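You operate a simulated robot arm through the tools that you are given. There is no shell and no other tool. Be economical: measure what you need, move in short steps, check, and stop when the job is done.

Carry out the task below with a simulated robot arm. There is one attempt and no reset: what you move stays moved.

JOB
Plane the type in the black chase level with planer and mallet.
Fine: two taps or more on the planer, none on bare type; put both tools back; leave the quoins. Set down upright: round mallet.

The check looks at the end state, three seconds after you hand in, the way a careful person would. Anything else that was tipped, shoved, dropped, spilled or broken makes it a failure.

ROBOT AND FRAMES
A 7-joint arm with a two-finger parallel gripper, fixed in place. Base frame: the origin is at the foot of the arm, x ahead of it, y to its left, z up. Units: m, degrees, N and s.
With the tool pointing down near the work surface it reaches from about 0.34 to 0.76 m from the base axis. Its first joint turns from -115.0 to 115.0 degrees. Payload 3.91 kg.
The TCP is the grasp point between the finger pads, 0.03 m short of the fingertips. In the tool frame z runs along the fingers and y along their closing line. The gripper opens to 0.11 m. The fingers are 0.02 m wide and 0.01 m thick; the gripper's body (0.048 by 0.112 m) begins 0.055 m behind the TCP.
Orientation is told as [roll, pitch, yaw] about the base's x, y, z axes, in that order, counted from this pose: with the fingers straight down and closing along the base's y, the tool's x points along the base's -x, its y along +y and its z along -z.

CONTROLS
- The arm moves only by the tool step_arm. Its argument "deltas" is a list of rows, each an object of numbers (a shift or turn left out is 0, a gripper value left out holds the last): "rx", "ry", "rz": the turn, a rotation vector about the tool's x, y, z in degrees; "dx", "dy", "dz": the shift along the tool's x, y, z in m; "jaw": the finger opening in m, from 0 to 0.11. In form: [{"rx": .., "ry": .., "rz": .., "dx": .., "dy": .., "dz": .., "jaw": ..}, ...]. A call has 1 to 8 rows; each row shifts and turns the commanded pose from where the row before left it, along the tool's axes as they then stand. A row lasts 0.2 s, in which the tool goes at most 0.05 m and 8.6 degrees; a call with a longer step from one row to the next is refused whole, and so is a gripper value outside its range. A pose out of reach is approached as far as the arm can. The call stops where the force on the tool passes 40 N (or 10 N more than at its start, if that is more) or the arm is blocked; 0.2 s more then pass. Each finger travels about 0.108 m/s and halts on what it meets, pressing with about 32 N; the grip force reading is that of the motor and also rises with nothing between the fingers. The clock runs only during rows and for 0.2 s after the last one: add rows that do not move to give the fingers time. It gives the time, the measured TCP pose, the force on the tool (base axes), the opening and the grip force at its end, in the units of the frame above (readings bear some noise), with the torque about the TCP (base axes, N m) and any sound that the robot's microphone picked up.
- Cameras (640 x 400 px; columns grow to the right, rows downward): "scene" is fixed at [0.4001, -0.6503, 1.6419]; the picture's right is [0.99, 0.14, 0.00], its down [0.12, -0.82, -0.56] and it looks along [-0.08, 0.55, -0.83] (base axes); focal length 263 px, centre (320, 200). "wrist" rides on the gripper at [0.072, 0.017, -0.103] in the tool frame; the picture's right is [-0.23, 0.97, 0.00], its down [-0.76, -0.18, -0.62] and it looks along [-0.61, -0.14, 0.78] (tool axes); focal length 222 px, centre (320, 200). There is no depth. A picture from a camera that has moved, and an enlarged one, comes with that camera's place and axes in the base frame and with its lens.
- get_image(camera): a new picture of that camera. The clock stands still meanwhile.
- lift_body(by): slides the trunk up (or, below 0, down) by that many m; the arm rides with it, the base frame stays. It gives what a move gives, with no picture.
- zoom(camera, box): a new picture of the part [left, top, right, bottom] of that camera's present view, enlarged. The clock stands still meanwhile.
- job_done(): hands the job in; it is judged then, once.

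Work in short steps. Places have to be worked out from the pictures, the camera data and where the tool is seen: move nearer, look again, correct. Check each grasp and each placing, and mend what went wrong. You have 120 turns and 76 pictures in all, those below and enlarged ones among them. Open the gripper and draw the arm clear of the work before you hand the job in, unless the task says otherwise; then end with one line.

The tools are called after "Call:" as a command line: name --argument value ..., lists and objects as JSON in quotes. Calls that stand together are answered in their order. step_arm: Moves the arm, as the interface text tells. Its arguments: {"type":"object","properties":{"deltas":{"type":"array","items":{"type":"object","properties":{"rx":{"type":"number"},"ry":{"type":"number"},"rz":{"type":"number"},"dx":{"type":"number"},"dy":{"type":"number"},"dz":{"type":"number"},"jaw":{"type":"number"}}}}},"required":["deltas"]} The other tools are called the same way: lift_body (by) slides the trunk up or down; get_image (camera) takes a picture; zoom (camera, box) takes an enlarged picture of a part of a camera's view; job_done () hands the job in.

At the start:

```text
clock: 0.0
tool_pos: [0.2231, -0.2938, 1.2684]
ee_rot: [-0.1, 0.0, 0.0]
wrist_force: [-0.4, 0.4, -0.1]
wrist_torque: [-0.01, 0.02, 0.01]
opening: 0.1099
finger_force: 0.1
trunk travel left (down, up): [-0.8, 0.19]
```

scene: 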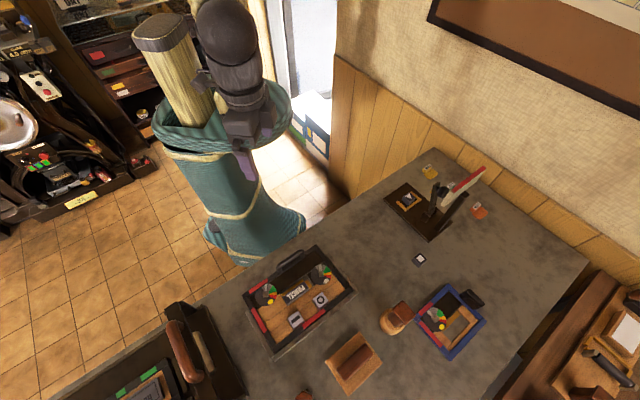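
wrist: 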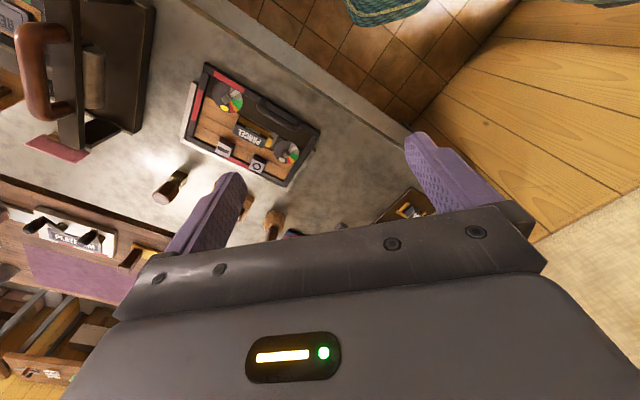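

I start by enlarging the work area of the scene view to identify the chases, planer and mallet.

Call:
zoom --camera "scene" --box '[220, 230, 520, 400]'

Call:
zoom --camera "wrist" --box '[100, 40, 420, 260]'

```text
2.13 times, centred on (370, 315) of scene
camera zoom: at [0.4001, -0.6503, 1.6419], right [0.99, 0.14, 0.0], down [0.12, -0.82, -0.56], along [-0.08, 0.55, -0.83], focal length 561 px, centre (213, -45)
```

zoom: 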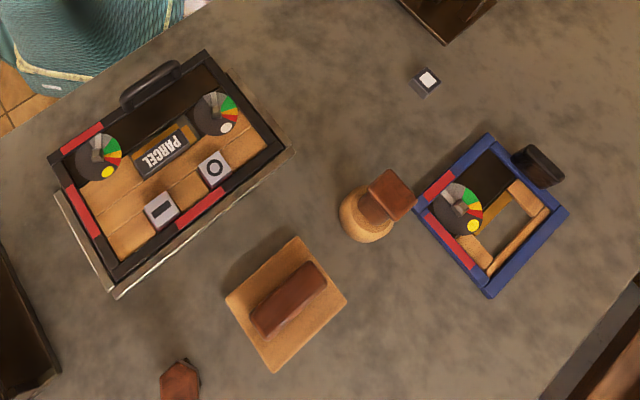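

```text
1.82 times, centred on (260, 150) of wrist
camera zoom: at [0.1516, -0.2777, 1.3719], right [0.23, 0.97, 0.0], down [0.76, -0.18, 0.62], along [0.61, -0.14, -0.78], focal length 404 px, centre (429, 291)
```

zoom: 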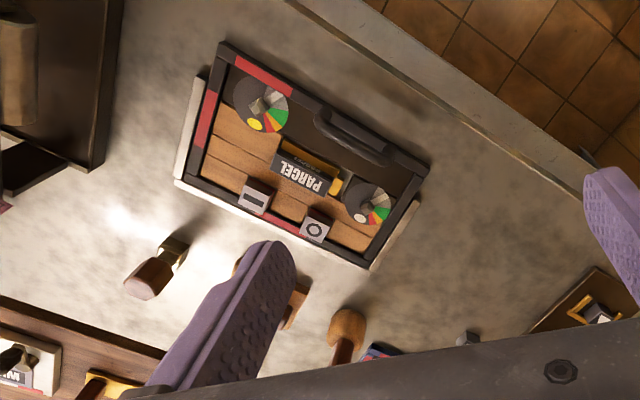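

The table surface appears near z≈0.87, with the black chase around (0.30,-0.47), planer near (0.48,-0.61), and a round-head mallet standing near (0.57,-0.50). I turn the wrist to look along those.

Call:
step_arm --deltas '[{"rz": 8}, {"rz": 8}, {"rz": 8}, {"rz": 8}, {"rz": 8}, {"rz": 5}, {}]'

Call:
get_image --camera "wrist"

```text
clock: 1.6
tool_pos: [0.2242, -0.2937, 1.2686]
ee_rot: [0.0, -0.1, -45.2]
wrist_force: [0.7, 0.2, 0.8]
wrist_torque: [0.0, 0.0, 0.0]
opening: 0.1101
finger_force: 0.0
trunk travel left (down, up): [-0.8, 0.19]
```

```text
71 pictures are left
camera wrist: at [0.1849, -0.2314, 1.3718], right [0.85, 0.53, 0.0], down [0.41, -0.67, 0.62], along [0.33, -0.53, -0.78], focal length 222 px, centre (320, 200)
```

wrist: 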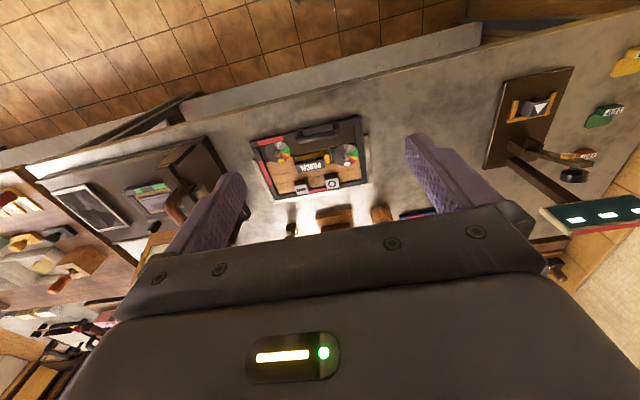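

The wrist view is usable only in its upper half, so I shift the tool outward over the planer and mallet for a better look.

Call:
step_arm --deltas '[{"dx": -0.05}, {"dx": -0.05}, {"dx": -0.05}, {"dx": -0.05}, {"dx": -0.05}, {"dx": -0.04}, {}]'

Call:
lift_body --by -0.1

Call:
get_image --camera "wrist"

Call:
get_image --camera "scene"

```text
clock: 3.2
tool_pos: [0.4275, -0.4989, 1.27]
ee_rot: [0.0, 0.0, -45.1]
wrist_force: [0.2, 0.2, -0.6]
wrist_torque: [-0.01, 0.0, -0.02]
opening: 0.1099
finger_force: 0.1
trunk travel left (down, up): [-0.8, 0.19]
```

```text
clock: 4.5
tool_pos: [0.4285, -0.4992, 1.1686]
ee_rot: [0.0, 0.0, -45.0]
wrist_force: [-0.1, 0.2, -0.4]
wrist_torque: [-0.01, 0.0, 0.0]
opening: 0.11
finger_force: 0.1
trunk travel left (down, up): [-0.7, 0.29]
```

```text
70 pictures are left
camera wrist: at [0.3891, -0.4366, 1.2723], right [0.85, 0.53, 0.0], down [0.41, -0.66, 0.62], along [0.33, -0.53, -0.78], focal length 222 px, centre (320, 200)
```

wrist: 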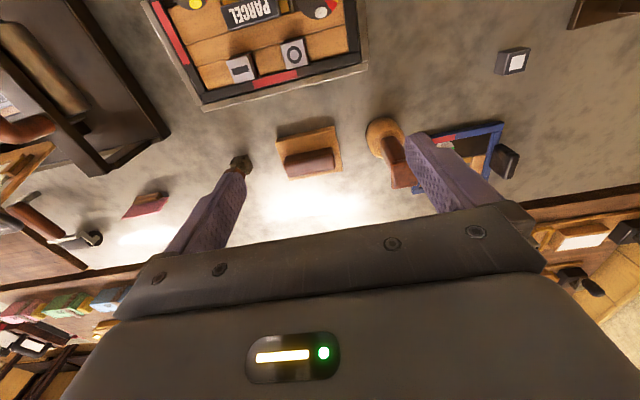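

```text
69 pictures are left
```

scene: 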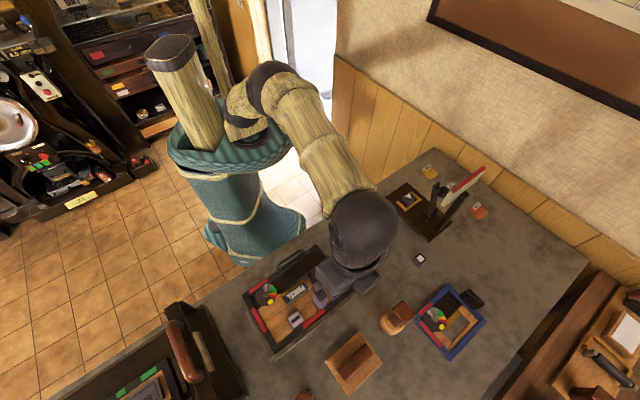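

The wrist now sees the planer and the round mallet. I enlarge that.

Call:
zoom --camera "wrist" --box '[140, 0, 540, 240]'

Call:
zoom --camera "wrist" --box '[240, 100, 440, 220]'

```text
1.60 times, centred on (340, 120) of wrist
camera zoom: at [0.3891, -0.4366, 1.2723], right [0.85, 0.53, 0.0], down [0.41, -0.66, 0.62], along [0.33, -0.53, -0.78], focal length 355 px, centre (288, 328)
```

zoom: 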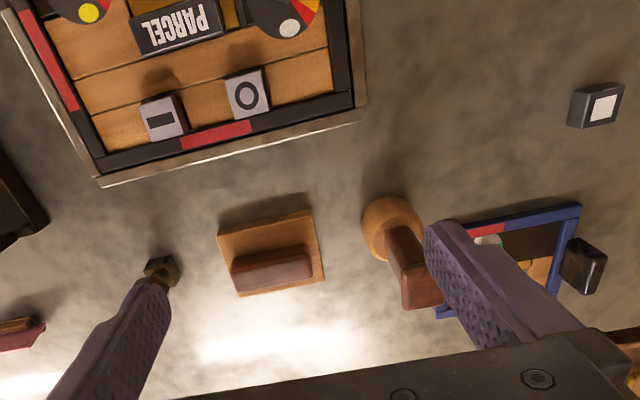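

```text
3.20 times, centred on (340, 160) of wrist
camera zoom: at [0.3891, -0.4366, 1.2723], right [0.85, 0.53, 0.0], down [0.41, -0.66, 0.62], along [0.33, -0.53, -0.78], focal length 711 px, centre (256, 328)
```

zoom: 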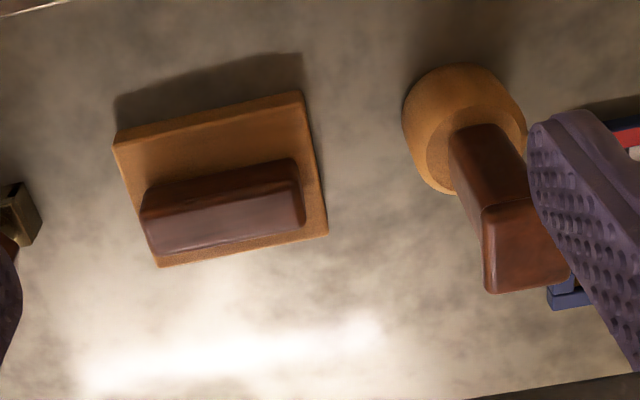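

Estimates: planer centre ≈(0.48,-0.61) with its handle along the 45° diagonal, round mallet standing at ≈(0.56,-0.51) with handle top z≈1.04, type tops z≈0.915. Now I look at the black chase more closely.

Call:
step_arm --deltas '[{"dx": 0.045, "dy": -0.014}, {"dx": 0.045, "dy": -0.014}, {"dx": 0.045, "dy": -0.014}, {}]'

Call:
zoom --camera "wrist" --box '[160, 0, 480, 200]'

```text
clock: 5.5
tool_pos: [0.3037, -0.4334, 1.1688]
ee_rot: [0.0, 0.0, -45.0]
wrist_force: [-0.7, -0.7, 0.5]
wrist_torque: [0.02, 0.0, 0.01]
opening: 0.1098
finger_force: 0.2
trunk travel left (down, up): [-0.7, 0.29]
```

```text
2.00 times, centred on (320, 100) of wrist
camera zoom: at [0.2648, -0.3713, 1.272], right [0.85, 0.53, 0.0], down [0.41, -0.66, 0.62], along [0.33, -0.53, -0.78], focal length 444 px, centre (320, 400)
```

zoom: 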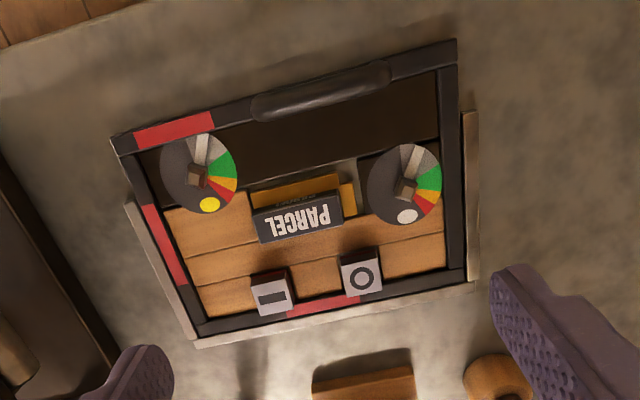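

The dials with square keys are the quoins; the raised pieces are PARCEL, "–" and "O", which all fit under the planer's ~0.11×0.085 sole. I zoom for height detail.

Call:
zoom --camera "wrist" --box '[230, 60, 390, 160]'

Call:
lift_body --by -0.12

Call:
get_image --camera "wrist"

```text
4.00 times, centred on (310, 110) of wrist
camera zoom: at [0.2648, -0.3713, 1.272], right [0.85, 0.53, 0.0], down [0.41, -0.66, 0.62], along [0.33, -0.53, -0.78], focal length 888 px, centre (360, 560)
```

zoom: 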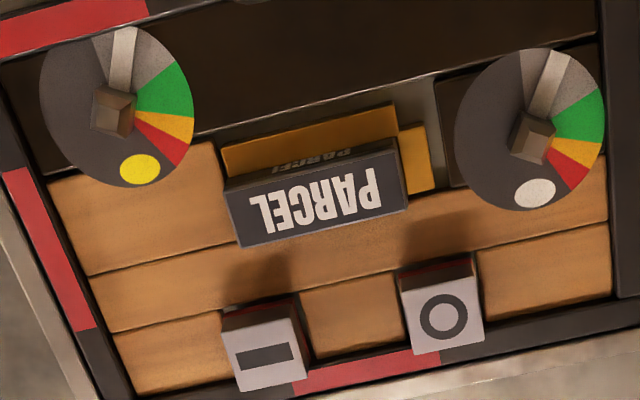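

```text
clock: 7.0
tool_pos: [0.3041, -0.4339, 1.0492]
ee_rot: [0.1, 0.0, -45.0]
wrist_force: [0.6, 0.3, -0.5]
wrist_torque: [0.01, -0.02, 0.04]
opening: 0.1102
finger_force: 0.0
trunk travel left (down, up): [-0.58, 0.41]
```

```text
64 pictures are left
camera wrist: at [0.2644, -0.3712, 1.1525], right [0.85, 0.53, 0.0], down [0.41, -0.66, 0.62], along [0.33, -0.53, -0.78], focal length 222 px, centre (320, 200)
```

wrist: 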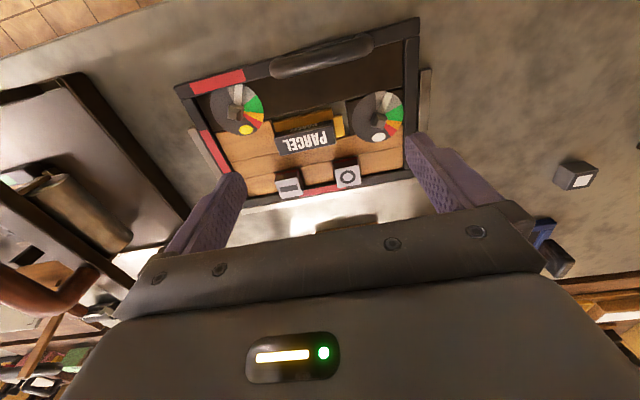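

The type pieces stand slightly proud with red lines showing on "O" and "–". I now turn the tool to yaw +45 so the fingers will close across the planer's handle.

Call:
step_arm --deltas '[{"rz": -8.5, "dz": -0.03}, {"rz": -8.5, "dz": -0.03}, {"rz": -8.5}, {"rz": -8.5}, {"rz": -8.5}, {"rz": -8.5}, {"rz": -8.5}, {"rz": -8.5}]'

Call:
step_arm --deltas '[{"rz": -8.5}, {"rz": -8.5}, {"rz": -5}, {"dy": -0.045}, {"dy": -0.045}, {"dy": -0.045}, {}]'

Call:
get_image --camera "wrist"

```text
clock: 8.8
tool_pos: [0.3039, -0.4336, 1.1102]
ee_rot: [-0.1, 0.0, 23.2]
wrist_force: [-0.3, 0.6, 0.8]
wrist_torque: [0.03, 0.02, 0.01]
opening: 0.1103
finger_force: 0.0
trunk travel left (down, up): [-0.58, 0.41]
```

```text
clock: 10.4
tool_pos: [0.3985, -0.5267, 1.1114]
ee_rot: [-0.1, 0.1, 45.0]
wrist_force: [-0.4, -0.2, 0.4]
wrist_torque: [-0.02, 0.02, 0.05]
opening: 0.1103
finger_force: 0.0
trunk travel left (down, up): [-0.58, 0.41]
```

```text
63 pictures are left
camera wrist: at [0.3343, -0.5666, 1.2134], right [-0.53, 0.85, 0.0], down [0.66, 0.41, 0.62], along [0.53, 0.33, -0.78], focal length 222 px, centre (320, 200)
```

wrist: 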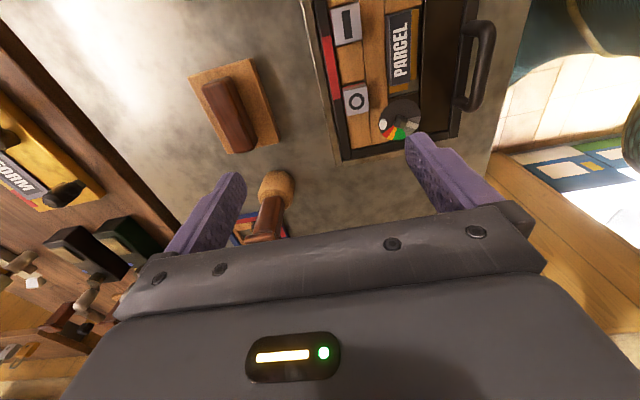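

Good second viewpoint; I enlarge the planer and mallet to triangulate.

Call:
zoom --camera "wrist" --box '[160, 20, 400, 170]'

Call:
zoom --camera "wrist" --box '[200, 120, 360, 260]'

```text
2.67 times, centred on (280, 95) of wrist
camera zoom: at [0.3343, -0.5666, 1.2134], right [-0.53, 0.85, 0.0], down [0.66, 0.41, 0.62], along [0.53, 0.33, -0.78], focal length 592 px, centre (427, 480)
```

zoom: 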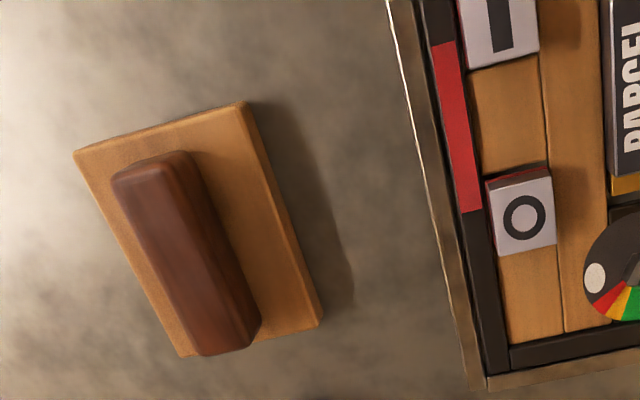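

```text
2.86 times, centred on (280, 190) of wrist
camera zoom: at [0.3343, -0.5666, 1.2134], right [-0.53, 0.85, 0.0], down [0.66, 0.41, 0.62], along [0.53, 0.33, -0.78], focal length 635 px, centre (434, 229)
```

zoom: 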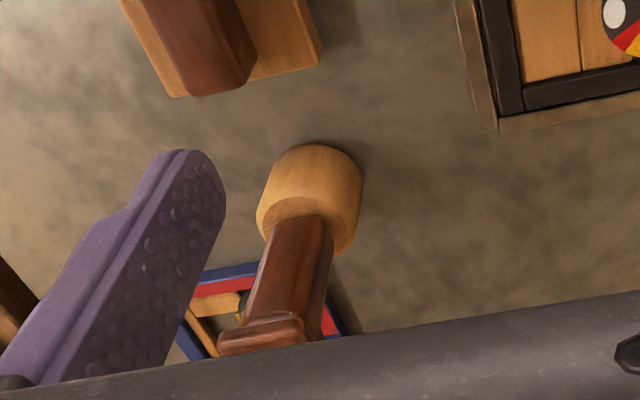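

Planer: sole ~0.107×0.084 at 45°, top z≈0.897, centre ≈(0.476,-0.611), handle top ≈0.921. I move above it and narrow the jaw.

Call:
step_arm --deltas '[{"dy": -0.04, "dx": 0.0048, "jaw": 0.06}, {"dy": -0.04}, {"dy": -0.036}, {"dz": 0.04}, {"dz": 0.04}, {}]'

Call:
get_image --camera "wrist"

Call:
zoom --camera "scene" --box '[260, 230, 500, 400]'

```text
clock: 11.8
tool_pos: [0.4029, -0.5312, 1.02]
ee_rot: [0.1, 0.0, 45.0]
wrist_force: [-0.1, -0.1, 0.5]
wrist_torque: [-0.02, 0.0, 0.01]
opening: 0.06
finger_force: 0.1
out of reach, approached as far as the arm can: row 1, 2, 3
trunk travel left (down, up): [-0.58, 0.41]
```

```text
60 pictures are left
camera wrist: at [0.3395, -0.571, 1.1232], right [-0.53, 0.85, 0.0], down [0.66, 0.41, 0.62], along [0.53, 0.33, -0.78], focal length 222 px, centre (320, 200)
```

wrist: 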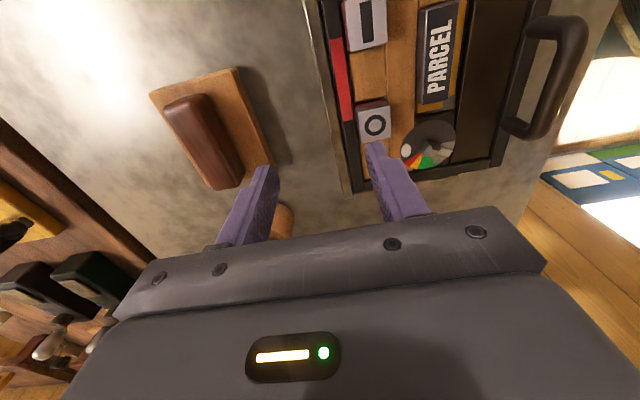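

```text
2.35 times, centred on (380, 315) of scene
camera zoom: at [0.4001, -0.6503, 1.6419], right [0.99, 0.14, 0.0], down [0.12, -0.82, -0.56], along [-0.08, 0.55, -0.83], focal length 619 px, centre (179, -71)
```

zoom: 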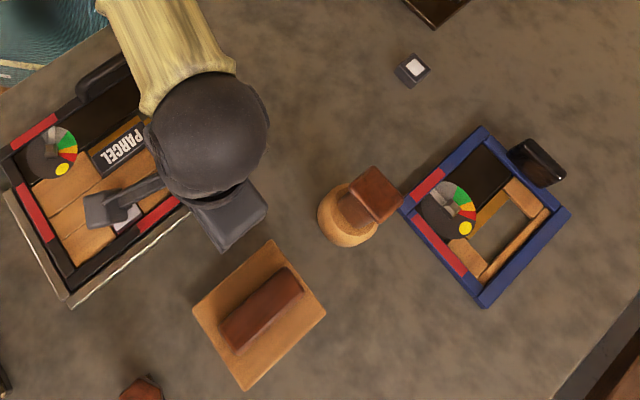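

The arm reported out of reach at that height. I test whether reach improves with the trunk at another height: lower trunk further while keeping tool high.

Call:
step_arm --deltas '[{"dy": -0.03}, {"dy": -0.03}, {}]'

```text
clock: 12.6
tool_pos: [0.4298, -0.5535, 1.0131]
ee_rot: [0.0, -0.1, 44.9]
wrist_force: [0.2, 0.2, 0.3]
wrist_torque: [0.0, -0.02, -0.03]
opening: 0.0599
finger_force: 0.2
out of reach, approached as far as the arm can: row 2
trunk travel left (down, up): [-0.58, 0.41]
```

Lower TCP relative to the trunk gives more reach, so I raise the trunk and lower the tool relative to it.

Call:
lift_body --by 0.12

Call:
step_arm --deltas '[{"dz": 0.045}, {"dz": 0.045}, {"dz": 0.03}, {"dy": -0.03}, {"dy": -0.03}, {"dy": -0.03}, {}]'

```text
clock: 14.1
tool_pos: [0.4302, -0.5541, 1.1326]
ee_rot: [0.1, 0.0, 45.0]
wrist_force: [-0.3, 0.0, 0.0]
wrist_torque: [0.01, -0.03, -0.01]
opening: 0.0599
finger_force: 0.1
trunk travel left (down, up): [-0.7, 0.29]
```

```text
clock: 15.7
tool_pos: [0.4517, -0.5771, 1.0114]
ee_rot: [0.0, 0.1, 45.0]
wrist_force: [0.0, -0.6, -1.2]
wrist_torque: [0.0, -0.02, -0.03]
opening: 0.06
finger_force: 0.1
out of reach, approached as far as the arm can: row 5, 6
trunk travel left (down, up): [-0.7, 0.29]
```

Vertical reach is about 0.735 here; the planer is at 0.776. I'll instead grip the handle end-to-end (yaw -45) with the tool tilted outward ~20°, which extends reach.

Call:
step_arm --deltas '[{"dy": 0.04, "dz": -0.02, "jaw": 0.11}, {"dy": 0.04, "rz": 8.2}, {"rz": 8.2}, {"rz": 8.2}, {"rz": 8.2}, {"rz": 8.2}, {"rz": 8.2}, {"rz": 8.2}]'

Call:
step_arm --deltas '[{"rz": 8.2}, {"rz": 8.2}, {"rz": 8.2}, {"rz": 8.2}, {"ry": -7}, {"ry": -7}, {"ry": -7}, {}]'

```text
clock: 17.5
tool_pos: [0.3947, -0.5201, 1.0305]
ee_rot: [0.0, -0.1, -12.6]
wrist_force: [0.7, 0.9, -0.4]
wrist_torque: [0.01, 0.03, -0.01]
opening: 0.11
finger_force: 0.1
trunk travel left (down, up): [-0.7, 0.29]
```

```text
clock: 19.3
tool_pos: [0.3956, -0.5197, 1.0308]
ee_rot: [0.0, -21.2, -45.3]
wrist_force: [-0.1, -0.4, -0.7]
wrist_torque: [0.03, 0.02, 0.01]
opening: 0.11
finger_force: 0.1
trunk travel left (down, up): [-0.7, 0.29]
```

Tilt in place. Next I move over the planer to about (0.472,-0.608,1.0) and look.

Call:
step_arm --deltas '[{"dx": -0.0326, "dy": -0.0028, "dz": 0.0236}, {"dx": -0.0326, "dy": -0.0028, "dz": 0.0236}, {"dx": -0.0325, "dy": -0.0028, "dz": 0.0235}, {}]'

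Call:
get_image --camera "wrist"

Call:
zoom --camera "scene" --box '[260, 230, 500, 400]'

```text
clock: 20.3
tool_pos: [0.4712, -0.6074, 1.0003]
ee_rot: [0.0, -21.1, -45.2]
wrist_force: [0.0, -0.1, -0.3]
wrist_torque: [0.01, -0.01, 0.02]
opening: 0.11
finger_force: 0.1
trunk travel left (down, up): [-0.7, 0.29]
```

```text
58 pictures are left
camera wrist: at [0.4095, -0.5231, 1.0706], right [0.84, 0.54, 0.08], down [0.22, -0.47, 0.85], along [0.5, -0.7, -0.51], focal length 222 px, centre (320, 200)
```

wrist: 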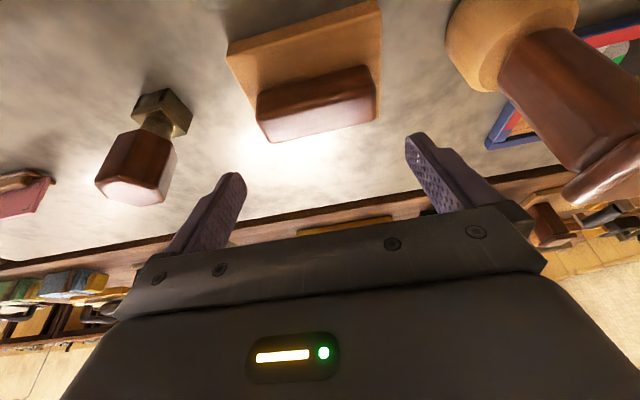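

```text
2.35 times, centred on (380, 315) of scene
camera zoom: at [0.4001, -0.6503, 1.6419], right [0.99, 0.14, 0.0], down [0.12, -0.82, -0.56], along [-0.08, 0.55, -0.83], focal length 619 px, centre (179, -71)
```

zoom: 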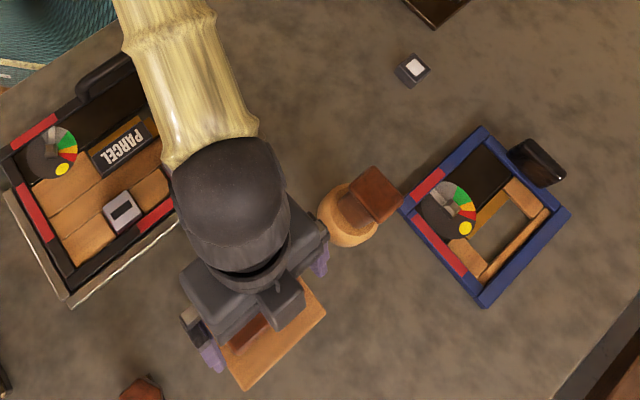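

Fingers straddle the handle symmetrically. I descend to TCP z≈0.934 in steps.

Call:
step_arm --deltas '[{"dx": 0.0076, "dz": 0.02, "dy": 0.002}, {"dx": 0.0076, "dz": 0.02}, {"dx": 0.0074, "dz": 0.0205}, {}]'

Call:
get_image --camera "wrist"

```text
clock: 21.3
tool_pos: [0.4734, -0.6088, 0.935]
ee_rot: [0.0, -21.0, -45.2]
wrist_force: [0.9, -0.8, -0.2]
wrist_torque: [-0.02, -0.03, 0.04]
opening: 0.11
finger_force: 0.0
trunk travel left (down, up): [-0.7, 0.29]
```

```text
56 pictures are left
camera wrist: at [0.4111, -0.5223, 1.0055], right [0.84, 0.54, 0.08], down [0.22, -0.47, 0.85], along [0.5, -0.7, -0.51], focal length 222 px, centre (320, 200)
```

wrist: 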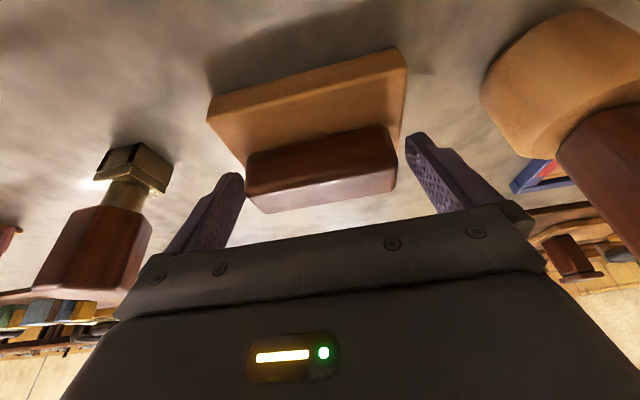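

Fingers look level with the handle. I close gently.

Call:
step_arm --deltas '[{"jaw": 0.09}, {"jaw": 0.08}, {"jaw": 0.07}, {"jaw": 0.07}]'

Call:
get_image --camera "wrist"

```text
clock: 22.3
tool_pos: [0.4721, -0.6076, 0.9357]
ee_rot: [-0.1, -21.0, -45.3]
wrist_force: [-0.2, 0.2, 0.2]
wrist_torque: [-0.03, -0.04, 0.0]
opening: 0.0896
finger_force: 32.4
trunk travel left (down, up): [-0.7, 0.29]
```

```text
55 pictures are left
camera wrist: at [0.4112, -0.5223, 1.0056], right [0.84, 0.54, 0.08], down [0.22, -0.47, 0.85], along [0.5, -0.7, -0.51], focal length 222 px, centre (320, 200)
```

wrist: 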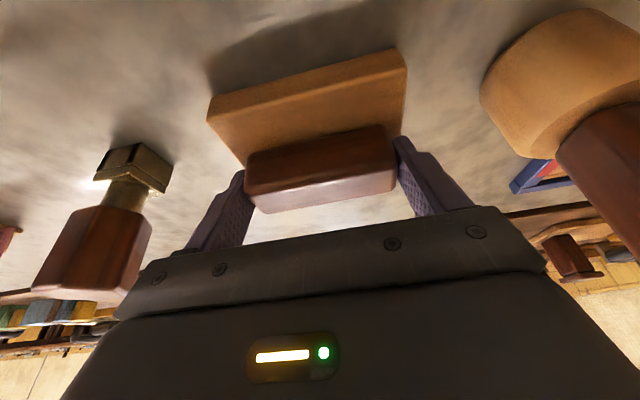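

Grip holds the handle (opening 0.0896). I lift a little and check.

Call:
step_arm --deltas '[{"dx": -0.0108, "dz": -0.028}, {"dx": -0.0143, "dz": -0.0373}, {}]'

Call:
get_image --camera "wrist"

```text
clock: 23.1
tool_pos: [0.4727, -0.6064, 1.0036]
ee_rot: [0.0, -20.9, -45.3]
wrist_force: [0.0, -0.2, -1.5]
wrist_torque: [0.0, 0.02, -0.03]
opening: 0.0897
finger_force: 32.6
trunk travel left (down, up): [-0.7, 0.29]
```

```text
54 pictures are left
camera wrist: at [0.4111, -0.5219, 1.0746], right [0.84, 0.54, 0.08], down [0.22, -0.47, 0.85], along [0.5, -0.7, -0.51], focal length 222 px, centre (320, 200)
```

wrist: 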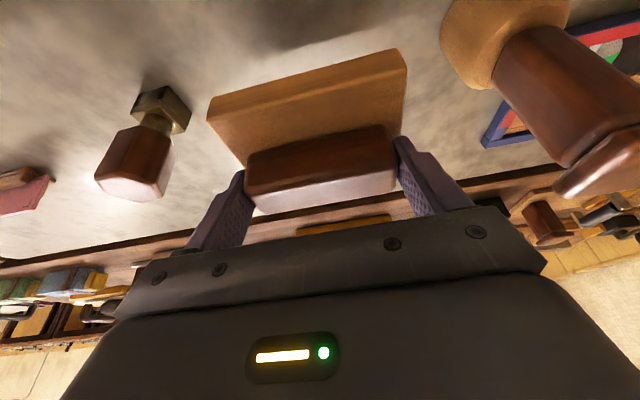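

Planer is held flat. I carry it over the type; target plate centre (0.3295,-0.4935), i.e. TCP ≈(0.324,-0.4895).

Call:
step_arm --deltas '[{"dx": 0.0336, "dy": -0.0045, "dz": -0.0172}, {"dx": 0.0336, "dy": -0.0045, "dz": -0.0172}, {"dx": 0.0336, "dy": -0.0045, "dz": -0.0172}, {"dx": 0.0336, "dy": -0.0045, "dz": -0.0172}, {"dx": 0.0336, "dy": -0.0045, "dz": -0.0172}, {}]'

Call:
get_image --camera "wrist"

Call:
zoom --camera "scene" --box '[220, 220, 380, 370]'

```text
clock: 24.5
tool_pos: [0.3247, -0.4907, 1.024]
ee_rot: [-0.1, -21.0, -45.3]
wrist_force: [0.3, -0.8, -1.5]
wrist_torque: [0.01, -0.03, -0.02]
opening: 0.0899
finger_force: 32.1
trunk travel left (down, up): [-0.7, 0.29]
```

```text
53 pictures are left
camera wrist: at [0.2627, -0.4044, 1.0949], right [0.84, 0.54, 0.08], down [0.22, -0.47, 0.85], along [0.5, -0.7, -0.51], focal length 222 px, centre (320, 200)
```

wrist: 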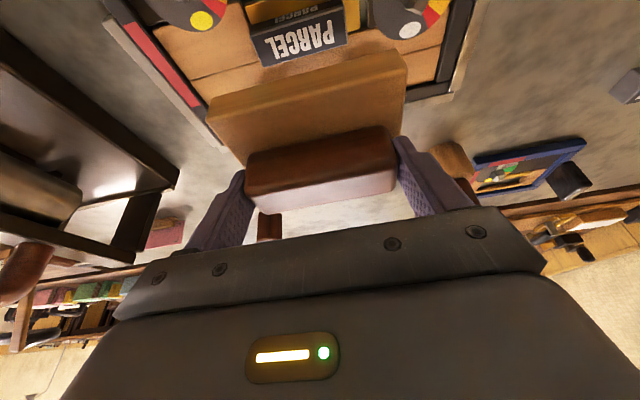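

```text
2.67 times, centred on (300, 295) of scene
camera zoom: at [0.4001, -0.6503, 1.6419], right [0.99, 0.14, 0.0], down [0.12, -0.82, -0.56], along [-0.08, 0.55, -0.83], focal length 701 px, centre (373, -53)
```

zoom: 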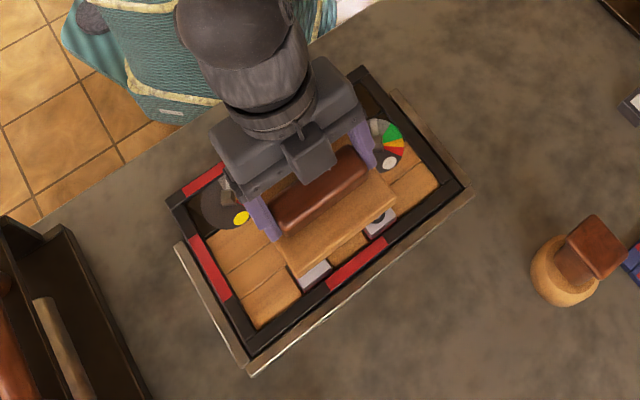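

Geometry puts the plate over all three pieces. I descend in small steps until contact.

Call:
step_arm --deltas '[{"dx": 0.0044, "dy": -0.003, "dz": 0.0197}, {"dx": 0.0071, "dz": 0.0186}, {}]'

Call:
step_arm --deltas '[{"dx": 0.0018, "dz": 0.0047}, {"dx": 0.0018, "dz": 0.0047}, {}]'

Call:
get_image --camera "wrist"

Call:
zoom --camera "scene" --box '[220, 220, 380, 370]'

```text
clock: 25.3
tool_pos: [0.3252, -0.4946, 0.9843]
ee_rot: [0.1, -21.0, -45.2]
wrist_force: [-0.2, -0.1, -2.4]
wrist_torque: [0.02, 0.02, -0.01]
opening: 0.0896
finger_force: 32.2
trunk travel left (down, up): [-0.7, 0.29]
```

```text
clock: 26.1
tool_pos: [0.3245, -0.494, 0.975]
ee_rot: [0.0, -21.0, -45.2]
wrist_force: [0.5, 0.1, -1.5]
wrist_torque: [-0.01, 0.01, 0.0]
opening: 0.0896
finger_force: 31.9
trunk travel left (down, up): [-0.7, 0.29]
```

```text
51 pictures are left
camera wrist: at [0.2631, -0.4089, 1.0446], right [0.84, 0.54, 0.08], down [0.22, -0.47, 0.85], along [0.5, -0.7, -0.51], focal length 222 px, centre (320, 200)
```

wrist: 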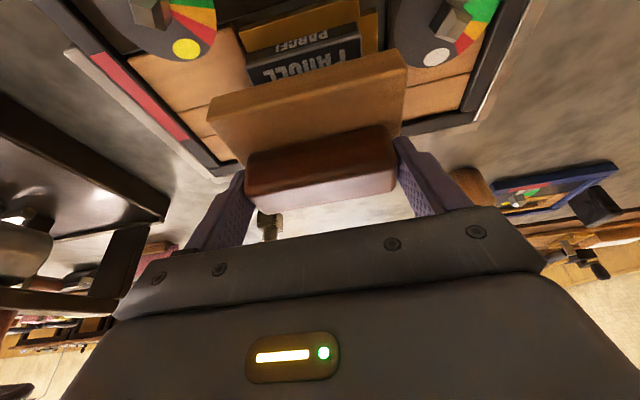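

```text
2.67 times, centred on (300, 295) of scene
camera zoom: at [0.4001, -0.6503, 1.6419], right [0.99, 0.14, 0.0], down [0.12, -0.82, -0.56], along [-0.08, 0.55, -0.83], focal length 701 px, centre (373, -53)
```

zoom: 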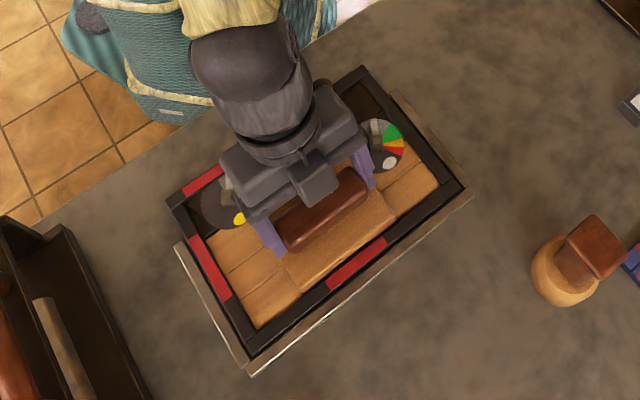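

Need to check coverage precisely; I enlarge both views.

Call:
zoom --camera "scene" --box '[270, 270, 350, 340]'

Call:
zoom --camera "wrist" --box '[190, 0, 510, 200]'

```text
5.71 times, centred on (310, 305) of scene
camera zoom: at [0.4001, -0.6503, 1.6419], right [0.99, 0.14, 0.0], down [0.12, -0.82, -0.56], along [-0.08, 0.55, -0.83], focal length 1503 px, centre (377, -400)
```

zoom: 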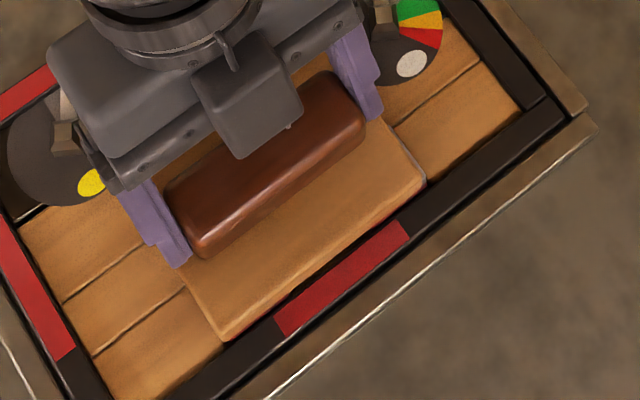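

```text
2.00 times, centred on (350, 100) of wrist
camera zoom: at [0.2631, -0.4089, 1.0446], right [0.84, 0.54, 0.08], down [0.22, -0.47, 0.85], along [0.5, -0.7, -0.51], focal length 444 px, centre (260, 400)
```

zoom: 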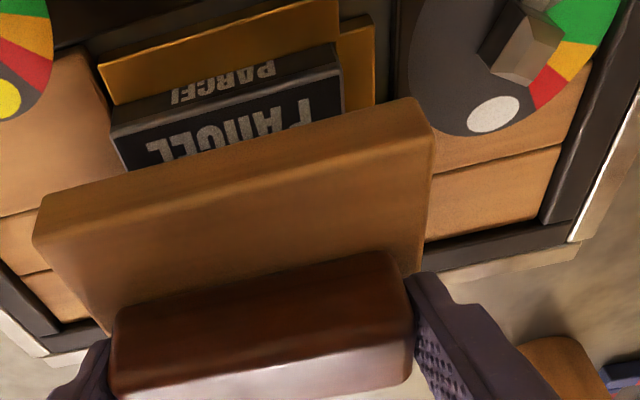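

Plate overlaps PARCEL only about half while having spare beyond O/–, so I shift ~6 mm inward and then descend to contact.

Call:
step_arm --deltas '[{"dx": 0.0056, "dz": -0.0021}, {"dx": 0.0007, "dz": 0.0019}, {"dx": 0.0007, "dz": 0.0019}, {"dx": 0.0007, "dz": 0.0019}, {}]'

Call:
step_arm --deltas '[{"dx": 0.0005, "dz": 0.0014}, {"dx": 0.0005, "dz": 0.0014}, {}]'

```text
clock: 27.3
tool_pos: [0.3193, -0.4902, 0.9679]
ee_rot: [0.0, -21.0, -45.2]
wrist_force: [-0.4, 0.2, -2.2]
wrist_torque: [0.04, -0.04, 0.01]
opening: 0.0894
finger_force: 32.0
trunk travel left (down, up): [-0.7, 0.29]
```

```text
clock: 28.1
tool_pos: [0.3211, -0.4906, 0.9657]
ee_rot: [-0.1, -21.0, -45.2]
wrist_force: [1.0, -0.8, -1.2]
wrist_torque: [-0.03, 0.02, 0.0]
opening: 0.0899
finger_force: 32.2
trunk travel left (down, up): [-0.7, 0.29]
```

No contact yet; I keep lowering in millimetre steps.

Call:
step_arm --deltas '[{"dx": 0.0005, "dz": 0.0014}, {"dx": 0.0005, "dz": 0.0014}, {}]'

Call:
get_image --camera "wrist"

```text
clock: 28.9
tool_pos: [0.3209, -0.4899, 0.9642]
ee_rot: [0.0, -21.1, -45.2]
wrist_force: [-0.3, 0.2, 5.6]
wrist_torque: [-0.05, -0.19, -0.02]
opening: 0.0897
finger_force: 31.9
trunk travel left (down, up): [-0.7, 0.29]
```

```text
47 pictures are left
camera wrist: at [0.2589, -0.4045, 1.0333], right [0.84, 0.54, 0.08], down [0.22, -0.47, 0.86], along [0.5, -0.7, -0.51], focal length 222 px, centre (320, 200)
```

wrist: 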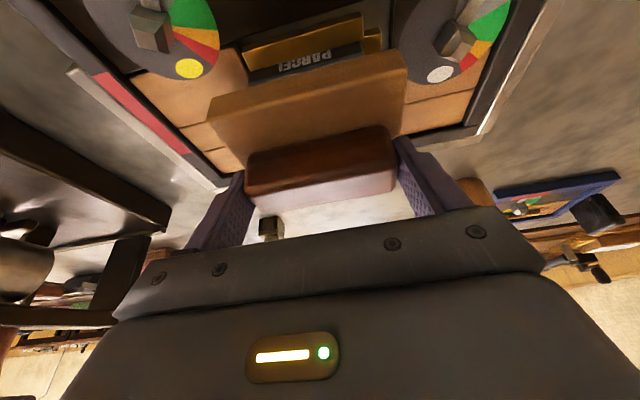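

Contact felt (~7 N) with the plate over all three pieces. I release and rise straight up.

Call:
step_arm --deltas '[{"jaw": 0.098}, {"jaw": 0.108}, {}, {"dx": -0.0072, "dz": -0.0187}, {"dx": -0.0143, "dz": -0.0373}, {"dx": -0.0143, "dz": -0.0373}, {}]'

Call:
get_image --camera "wrist"

Call:
zoom --camera "scene" --box '[220, 220, 380, 370]'

```text
clock: 30.5
tool_pos: [0.3213, -0.4892, 1.0633]
ee_rot: [0.0, -21.0, -45.1]
wrist_force: [-0.8, 0.0, 0.2]
wrist_torque: [0.02, 0.01, 0.04]
opening: 0.108
finger_force: 0.0
trunk travel left (down, up): [-0.7, 0.29]
```

```text
46 pictures are left
camera wrist: at [0.2589, -0.404, 1.1331], right [0.84, 0.54, 0.08], down [0.22, -0.47, 0.85], along [0.5, -0.7, -0.51], focal length 222 px, centre (320, 200)
```

wrist: 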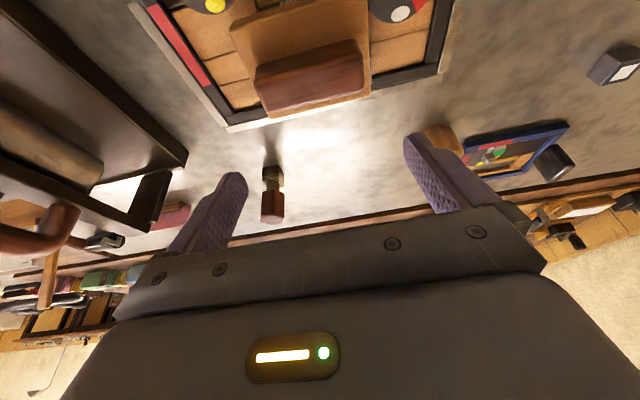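

```text
2.67 times, centred on (300, 295) of scene
camera zoom: at [0.4001, -0.6503, 1.6419], right [0.99, 0.14, 0.0], down [0.12, -0.82, -0.56], along [-0.08, 0.55, -0.83], focal length 701 px, centre (373, -53)
```

zoom: 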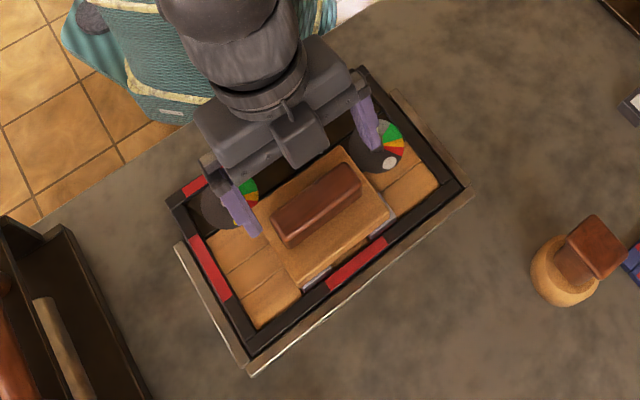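

The planer rests squarely on all three pieces. Now the round mallet: I raise the trunk and hover short of it for a precise look.

Call:
lift_body --by 0.1

Call:
step_arm --deltas '[{"dx": -0.0193, "dy": 0.0318, "dz": 0.0166}, {"dx": -0.0193, "dy": 0.0318, "dz": 0.0166}, {"dx": -0.0193, "dy": 0.0318, "dz": 0.0166}, {"dx": -0.0193, "dy": 0.0318, "dz": 0.0166}, {"dx": -0.0193, "dy": 0.0318, "dz": 0.0166}, {}]'

Call:
get_image --camera "wrist"

Call:
zoom --camera "scene" --box '[360, 270, 440, 350]'

```text
clock: 31.9
tool_pos: [0.3214, -0.4896, 1.1627]
ee_rot: [0.0, -21.0, -45.3]
wrist_force: [-0.4, 0.4, 0.0]
wrist_torque: [-0.01, -0.01, 0.01]
opening: 0.108
finger_force: 0.0
trunk travel left (down, up): [-0.8, 0.19]
```

```text
clock: 33.3
tool_pos: [0.5184, -0.4644, 1.1185]
ee_rot: [0.0, -21.0, -45.2]
wrist_force: [0.4, 0.2, 0.0]
wrist_torque: [0.01, 0.02, 0.01]
opening: 0.1077
finger_force: 0.0
trunk travel left (down, up): [-0.8, 0.19]
```

```text
44 pictures are left
camera wrist: at [0.4562, -0.3784, 1.19], right [0.84, 0.54, 0.08], down [0.22, -0.47, 0.85], along [0.5, -0.7, -0.51], focal length 222 px, centre (320, 200)
```

wrist: 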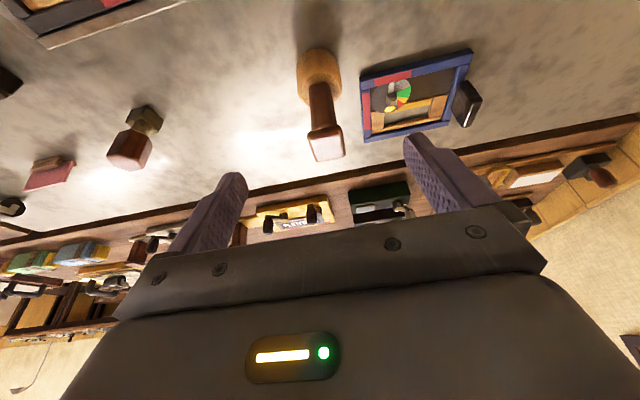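

```text
5.00 times, centred on (400, 310) of scene
camera zoom: at [0.4001, -0.6503, 1.6419], right [0.99, 0.14, 0.0], down [0.12, -0.82, -0.56], along [-0.08, 0.55, -0.83], focal length 1315 px, centre (-80, -350)
```

zoom: 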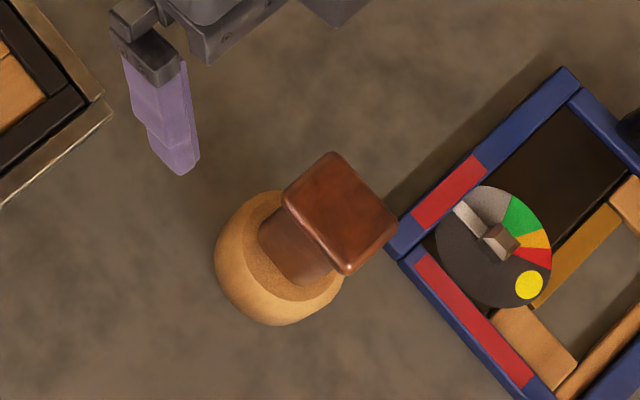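

Triangulation agrees well: handle cap top at (0.566,-0.509,1.025), faces aligned with my closing line. I go above it and descend partly, with jaw 0.07.

Call:
step_arm --deltas '[{"dx": -0.0254, "dy": 0.001, "dz": 0.025, "jaw": 0.07}, {"dx": -0.0253, "dy": 0.001, "dz": 0.025}, {}]'

Call:
get_image --camera "wrist"

```text
clock: 34.1
tool_pos: [0.565, -0.508, 1.0921]
ee_rot: [0.0, -21.0, -45.2]
wrist_force: [-0.4, -0.4, -0.1]
wrist_torque: [0.0, 0.01, 0.0]
opening: 0.07
finger_force: 0.0
trunk travel left (down, up): [-0.8, 0.19]
```

```text
42 pictures are left
camera wrist: at [0.5035, -0.4225, 1.1614], right [0.84, 0.54, 0.08], down [0.22, -0.47, 0.85], along [0.5, -0.7, -0.51], focal length 222 px, centre (320, 200)
```

wrist: 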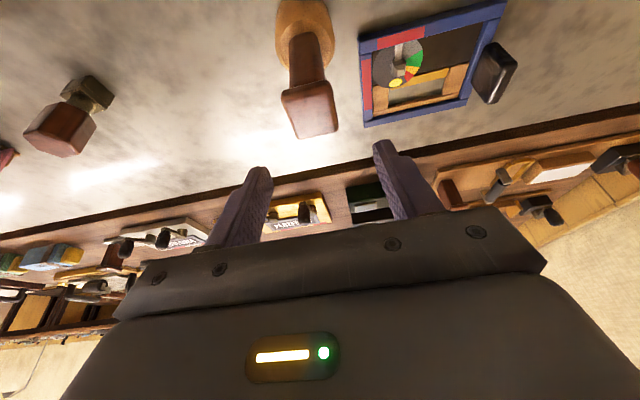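

Alignment is within ~2 mm. I descend to TCP z≈0.99.

Call:
step_arm --deltas '[{"dx": 0.0087, "dz": 0.024}, {"dx": 0.0087, "dz": 0.024}, {"dx": 0.0086, "dz": 0.024}, {"dx": 0.0086, "dz": 0.024}, {}]'

Call:
get_image --camera "wrist"

```text
clock: 35.3
tool_pos: [0.5689, -0.5092, 0.9893]
ee_rot: [-0.1, -20.9, -45.1]
wrist_force: [-0.2, -0.6, -0.5]
wrist_torque: [-0.01, -0.01, -0.02]
opening: 0.07
finger_force: 0.0
trunk travel left (down, up): [-0.8, 0.19]
```

```text
41 pictures are left
camera wrist: at [0.5059, -0.4236, 1.0601], right [0.84, 0.54, 0.08], down [0.22, -0.47, 0.85], along [0.5, -0.7, -0.51], focal length 222 px, centre (320, 200)
```

wrist: 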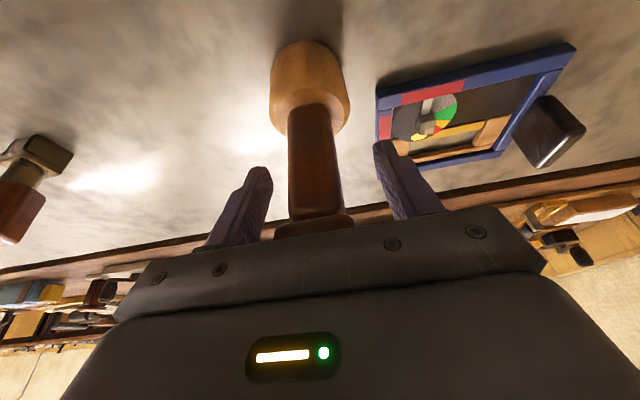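

The shaft sits between the fingers below the cap. I close.

Call:
step_arm --deltas '[{"jaw": 0.045}, {"jaw": 0.03}, {"jaw": 0.015}, {}]'

Call:
get_image --camera "wrist"

```text
clock: 36.3
tool_pos: [0.568, -0.5091, 0.9894]
ee_rot: [0.0, -21.0, -45.1]
wrist_force: [-0.6, 0.4, -0.1]
wrist_torque: [0.08, -0.03, 0.0]
opening: 0.0357
finger_force: 31.6
trunk travel left (down, up): [-0.8, 0.19]
```

```text
40 pictures are left
camera wrist: at [0.506, -0.4237, 1.0602], right [0.84, 0.54, 0.08], down [0.22, -0.47, 0.85], along [0.5, -0.7, -0.51], focal length 222 px, centre (320, 200)
```

wrist: 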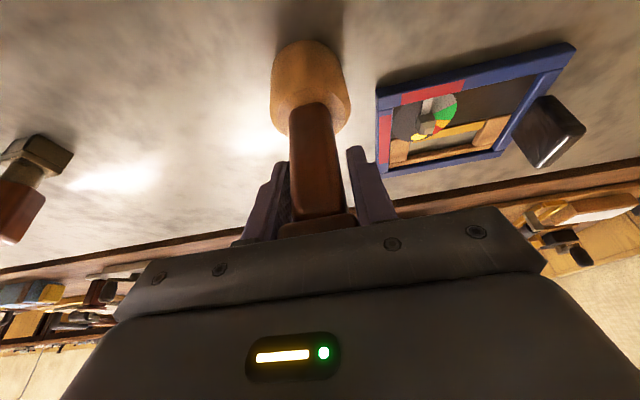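

Gripped (0.0357). I lift straight up a few cm and check it hangs straight.

Call:
step_arm --deltas '[{"dx": -0.0072, "dz": -0.0187}, {"dx": -0.0143, "dz": -0.0373}, {"dx": -0.0143, "dz": -0.0373}, {}]'

Call:
get_image --camera "wrist"

Call:
get_image --camera "scene"

```text
clock: 37.3
tool_pos: [0.5663, -0.5082, 1.0889]
ee_rot: [-0.1, -20.8, -45.3]
wrist_force: [0.2, -0.7, -1.9]
wrist_torque: [-0.05, -0.02, -0.02]
opening: 0.0356
finger_force: 32.3
trunk travel left (down, up): [-0.8, 0.19]
```

```text
39 pictures are left
camera wrist: at [0.5057, -0.4242, 1.1596], right [0.84, 0.54, 0.08], down [0.22, -0.47, 0.85], along [0.5, -0.7, -0.51], focal length 222 px, centre (320, 200)
```

wrist: 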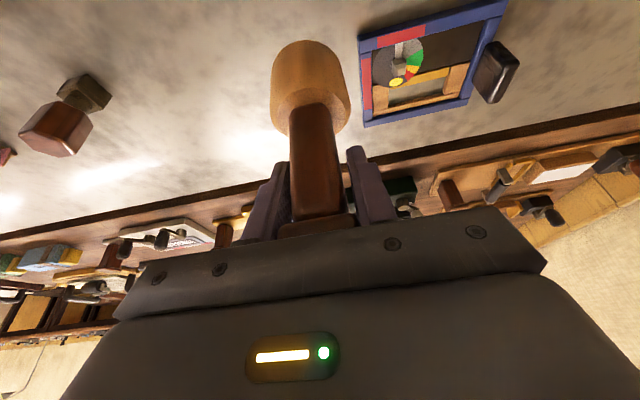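

```text
38 pictures are left
```

scene: 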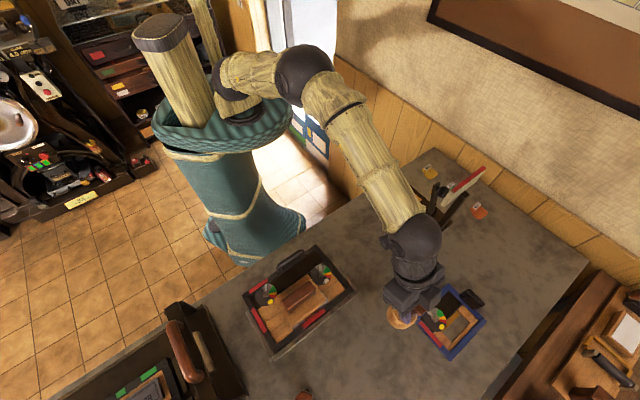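

Mallet hangs upright. I carry it over the planer's handle (target (0.3255,-0.4925), head bottom ~6 cm above).

Call:
step_arm --deltas '[{"dx": 0.0264, "dy": -0.02653, "dz": -0.0156}, {"dx": 0.0264, "dy": -0.02653, "dz": -0.0156}, {"dx": 0.0264, "dy": -0.02653, "dz": -0.0156}, {"dx": 0.0264, "dy": -0.02653, "dz": -0.0156}, {"dx": 0.0264, "dy": -0.02653, "dz": -0.0156}, {"dx": 0.0264, "dy": -0.02653, "dz": -0.0156}, {}]'

Call:
get_image --camera "wrist"

Call:
zoom --camera "scene" --box '[220, 220, 380, 370]'

```text
clock: 38.9
tool_pos: [0.3265, -0.4938, 1.1185]
ee_rot: [0.0, -21.0, -45.3]
wrist_force: [0.3, 0.3, -3.4]
wrist_torque: [0.01, 0.02, 0.01]
opening: 0.0353
finger_force: 31.9
trunk travel left (down, up): [-0.8, 0.19]
```

```text
37 pictures are left
camera wrist: at [0.2655, -0.4078, 1.1897], right [0.84, 0.54, 0.08], down [0.22, -0.47, 0.85], along [0.5, -0.7, -0.51], focal length 222 px, centre (320, 200)
```

wrist: 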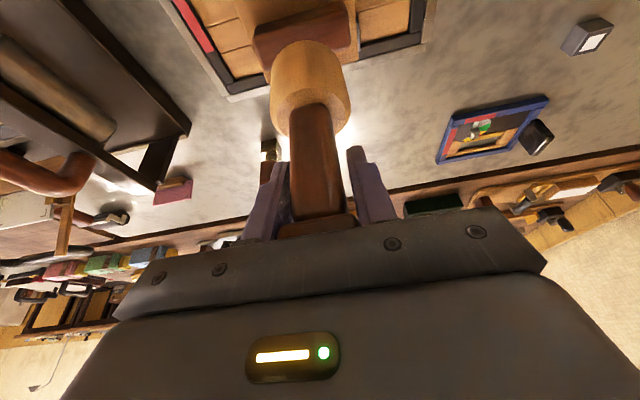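

```text
2.67 times, centred on (300, 295) of scene
camera zoom: at [0.4001, -0.6503, 1.6419], right [0.99, 0.14, 0.0], down [0.12, -0.82, -0.56], along [-0.08, 0.55, -0.83], focal length 701 px, centre (373, -53)
```

zoom: 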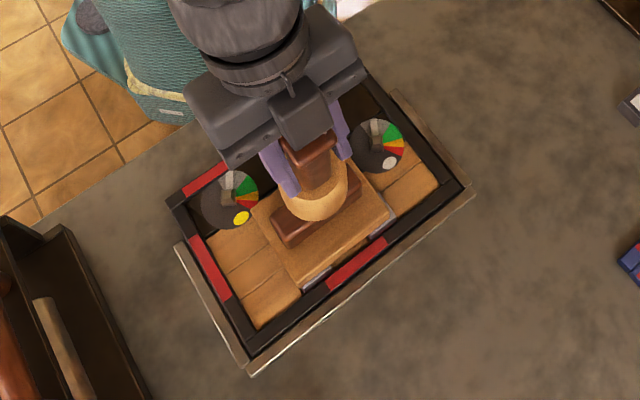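

Head is above the planer's handle. I lower to ~2 cm above it, then make one short tap and rise.

Call:
step_arm --deltas '[{"dx": 0.0065, "dz": 0.017}, {"dx": 0.0065, "dz": 0.017}, {}]'

Call:
step_arm --deltas '[{"dx": 0.0086, "dz": 0.0224}, {"dx": -0.0086, "dz": -0.0224}, {}]'

```text
clock: 39.7
tool_pos: [0.3262, -0.4932, 1.0826]
ee_rot: [0.0, -21.0, -45.2]
wrist_force: [0.1, -0.4, -2.8]
wrist_torque: [-0.01, 0.0, 0.06]
opening: 0.0353
finger_force: 31.9
trunk travel left (down, up): [-0.8, 0.19]
```

```text
clock: 40.5
tool_pos: [0.3263, -0.493, 1.0814]
ee_rot: [0.0, -20.9, -45.2]
wrist_force: [-0.1, 0.1, -2.7]
wrist_torque: [-0.02, 0.01, 0.02]
opening: 0.0355
finger_force: 31.8
trunk travel left (down, up): [-0.8, 0.19]
```

No sound, so the tap stopped short. I lower 8 mm more and tap again.

Call:
step_arm --deltas '[{"dx": 0.0029, "dz": 0.0075}, {}]'

Call:
step_arm --deltas '[{"dx": 0.0079, "dz": 0.0205}, {}, {"dx": -0.0079, "dz": -0.0205}, {}]'

```text
clock: 41.1
tool_pos: [0.3261, -0.4928, 1.0754]
ee_rot: [0.0, -21.0, -45.3]
wrist_force: [0.1, 0.2, -3.3]
wrist_torque: [-0.01, -0.02, -0.01]
opening: 0.0358
finger_force: 31.9
trunk travel left (down, up): [-0.8, 0.19]
```

```text
clock: 42.1
tool_pos: [0.327, -0.4925, 1.0732]
ee_rot: [0.1, -20.8, -45.4]
wrist_force: [0.9, -0.8, -2.5]
wrist_torque: [0.04, -0.02, 0.03]
opening: 0.0356
finger_force: 31.6
trunk travel left (down, up): [-0.8, 0.19]
```

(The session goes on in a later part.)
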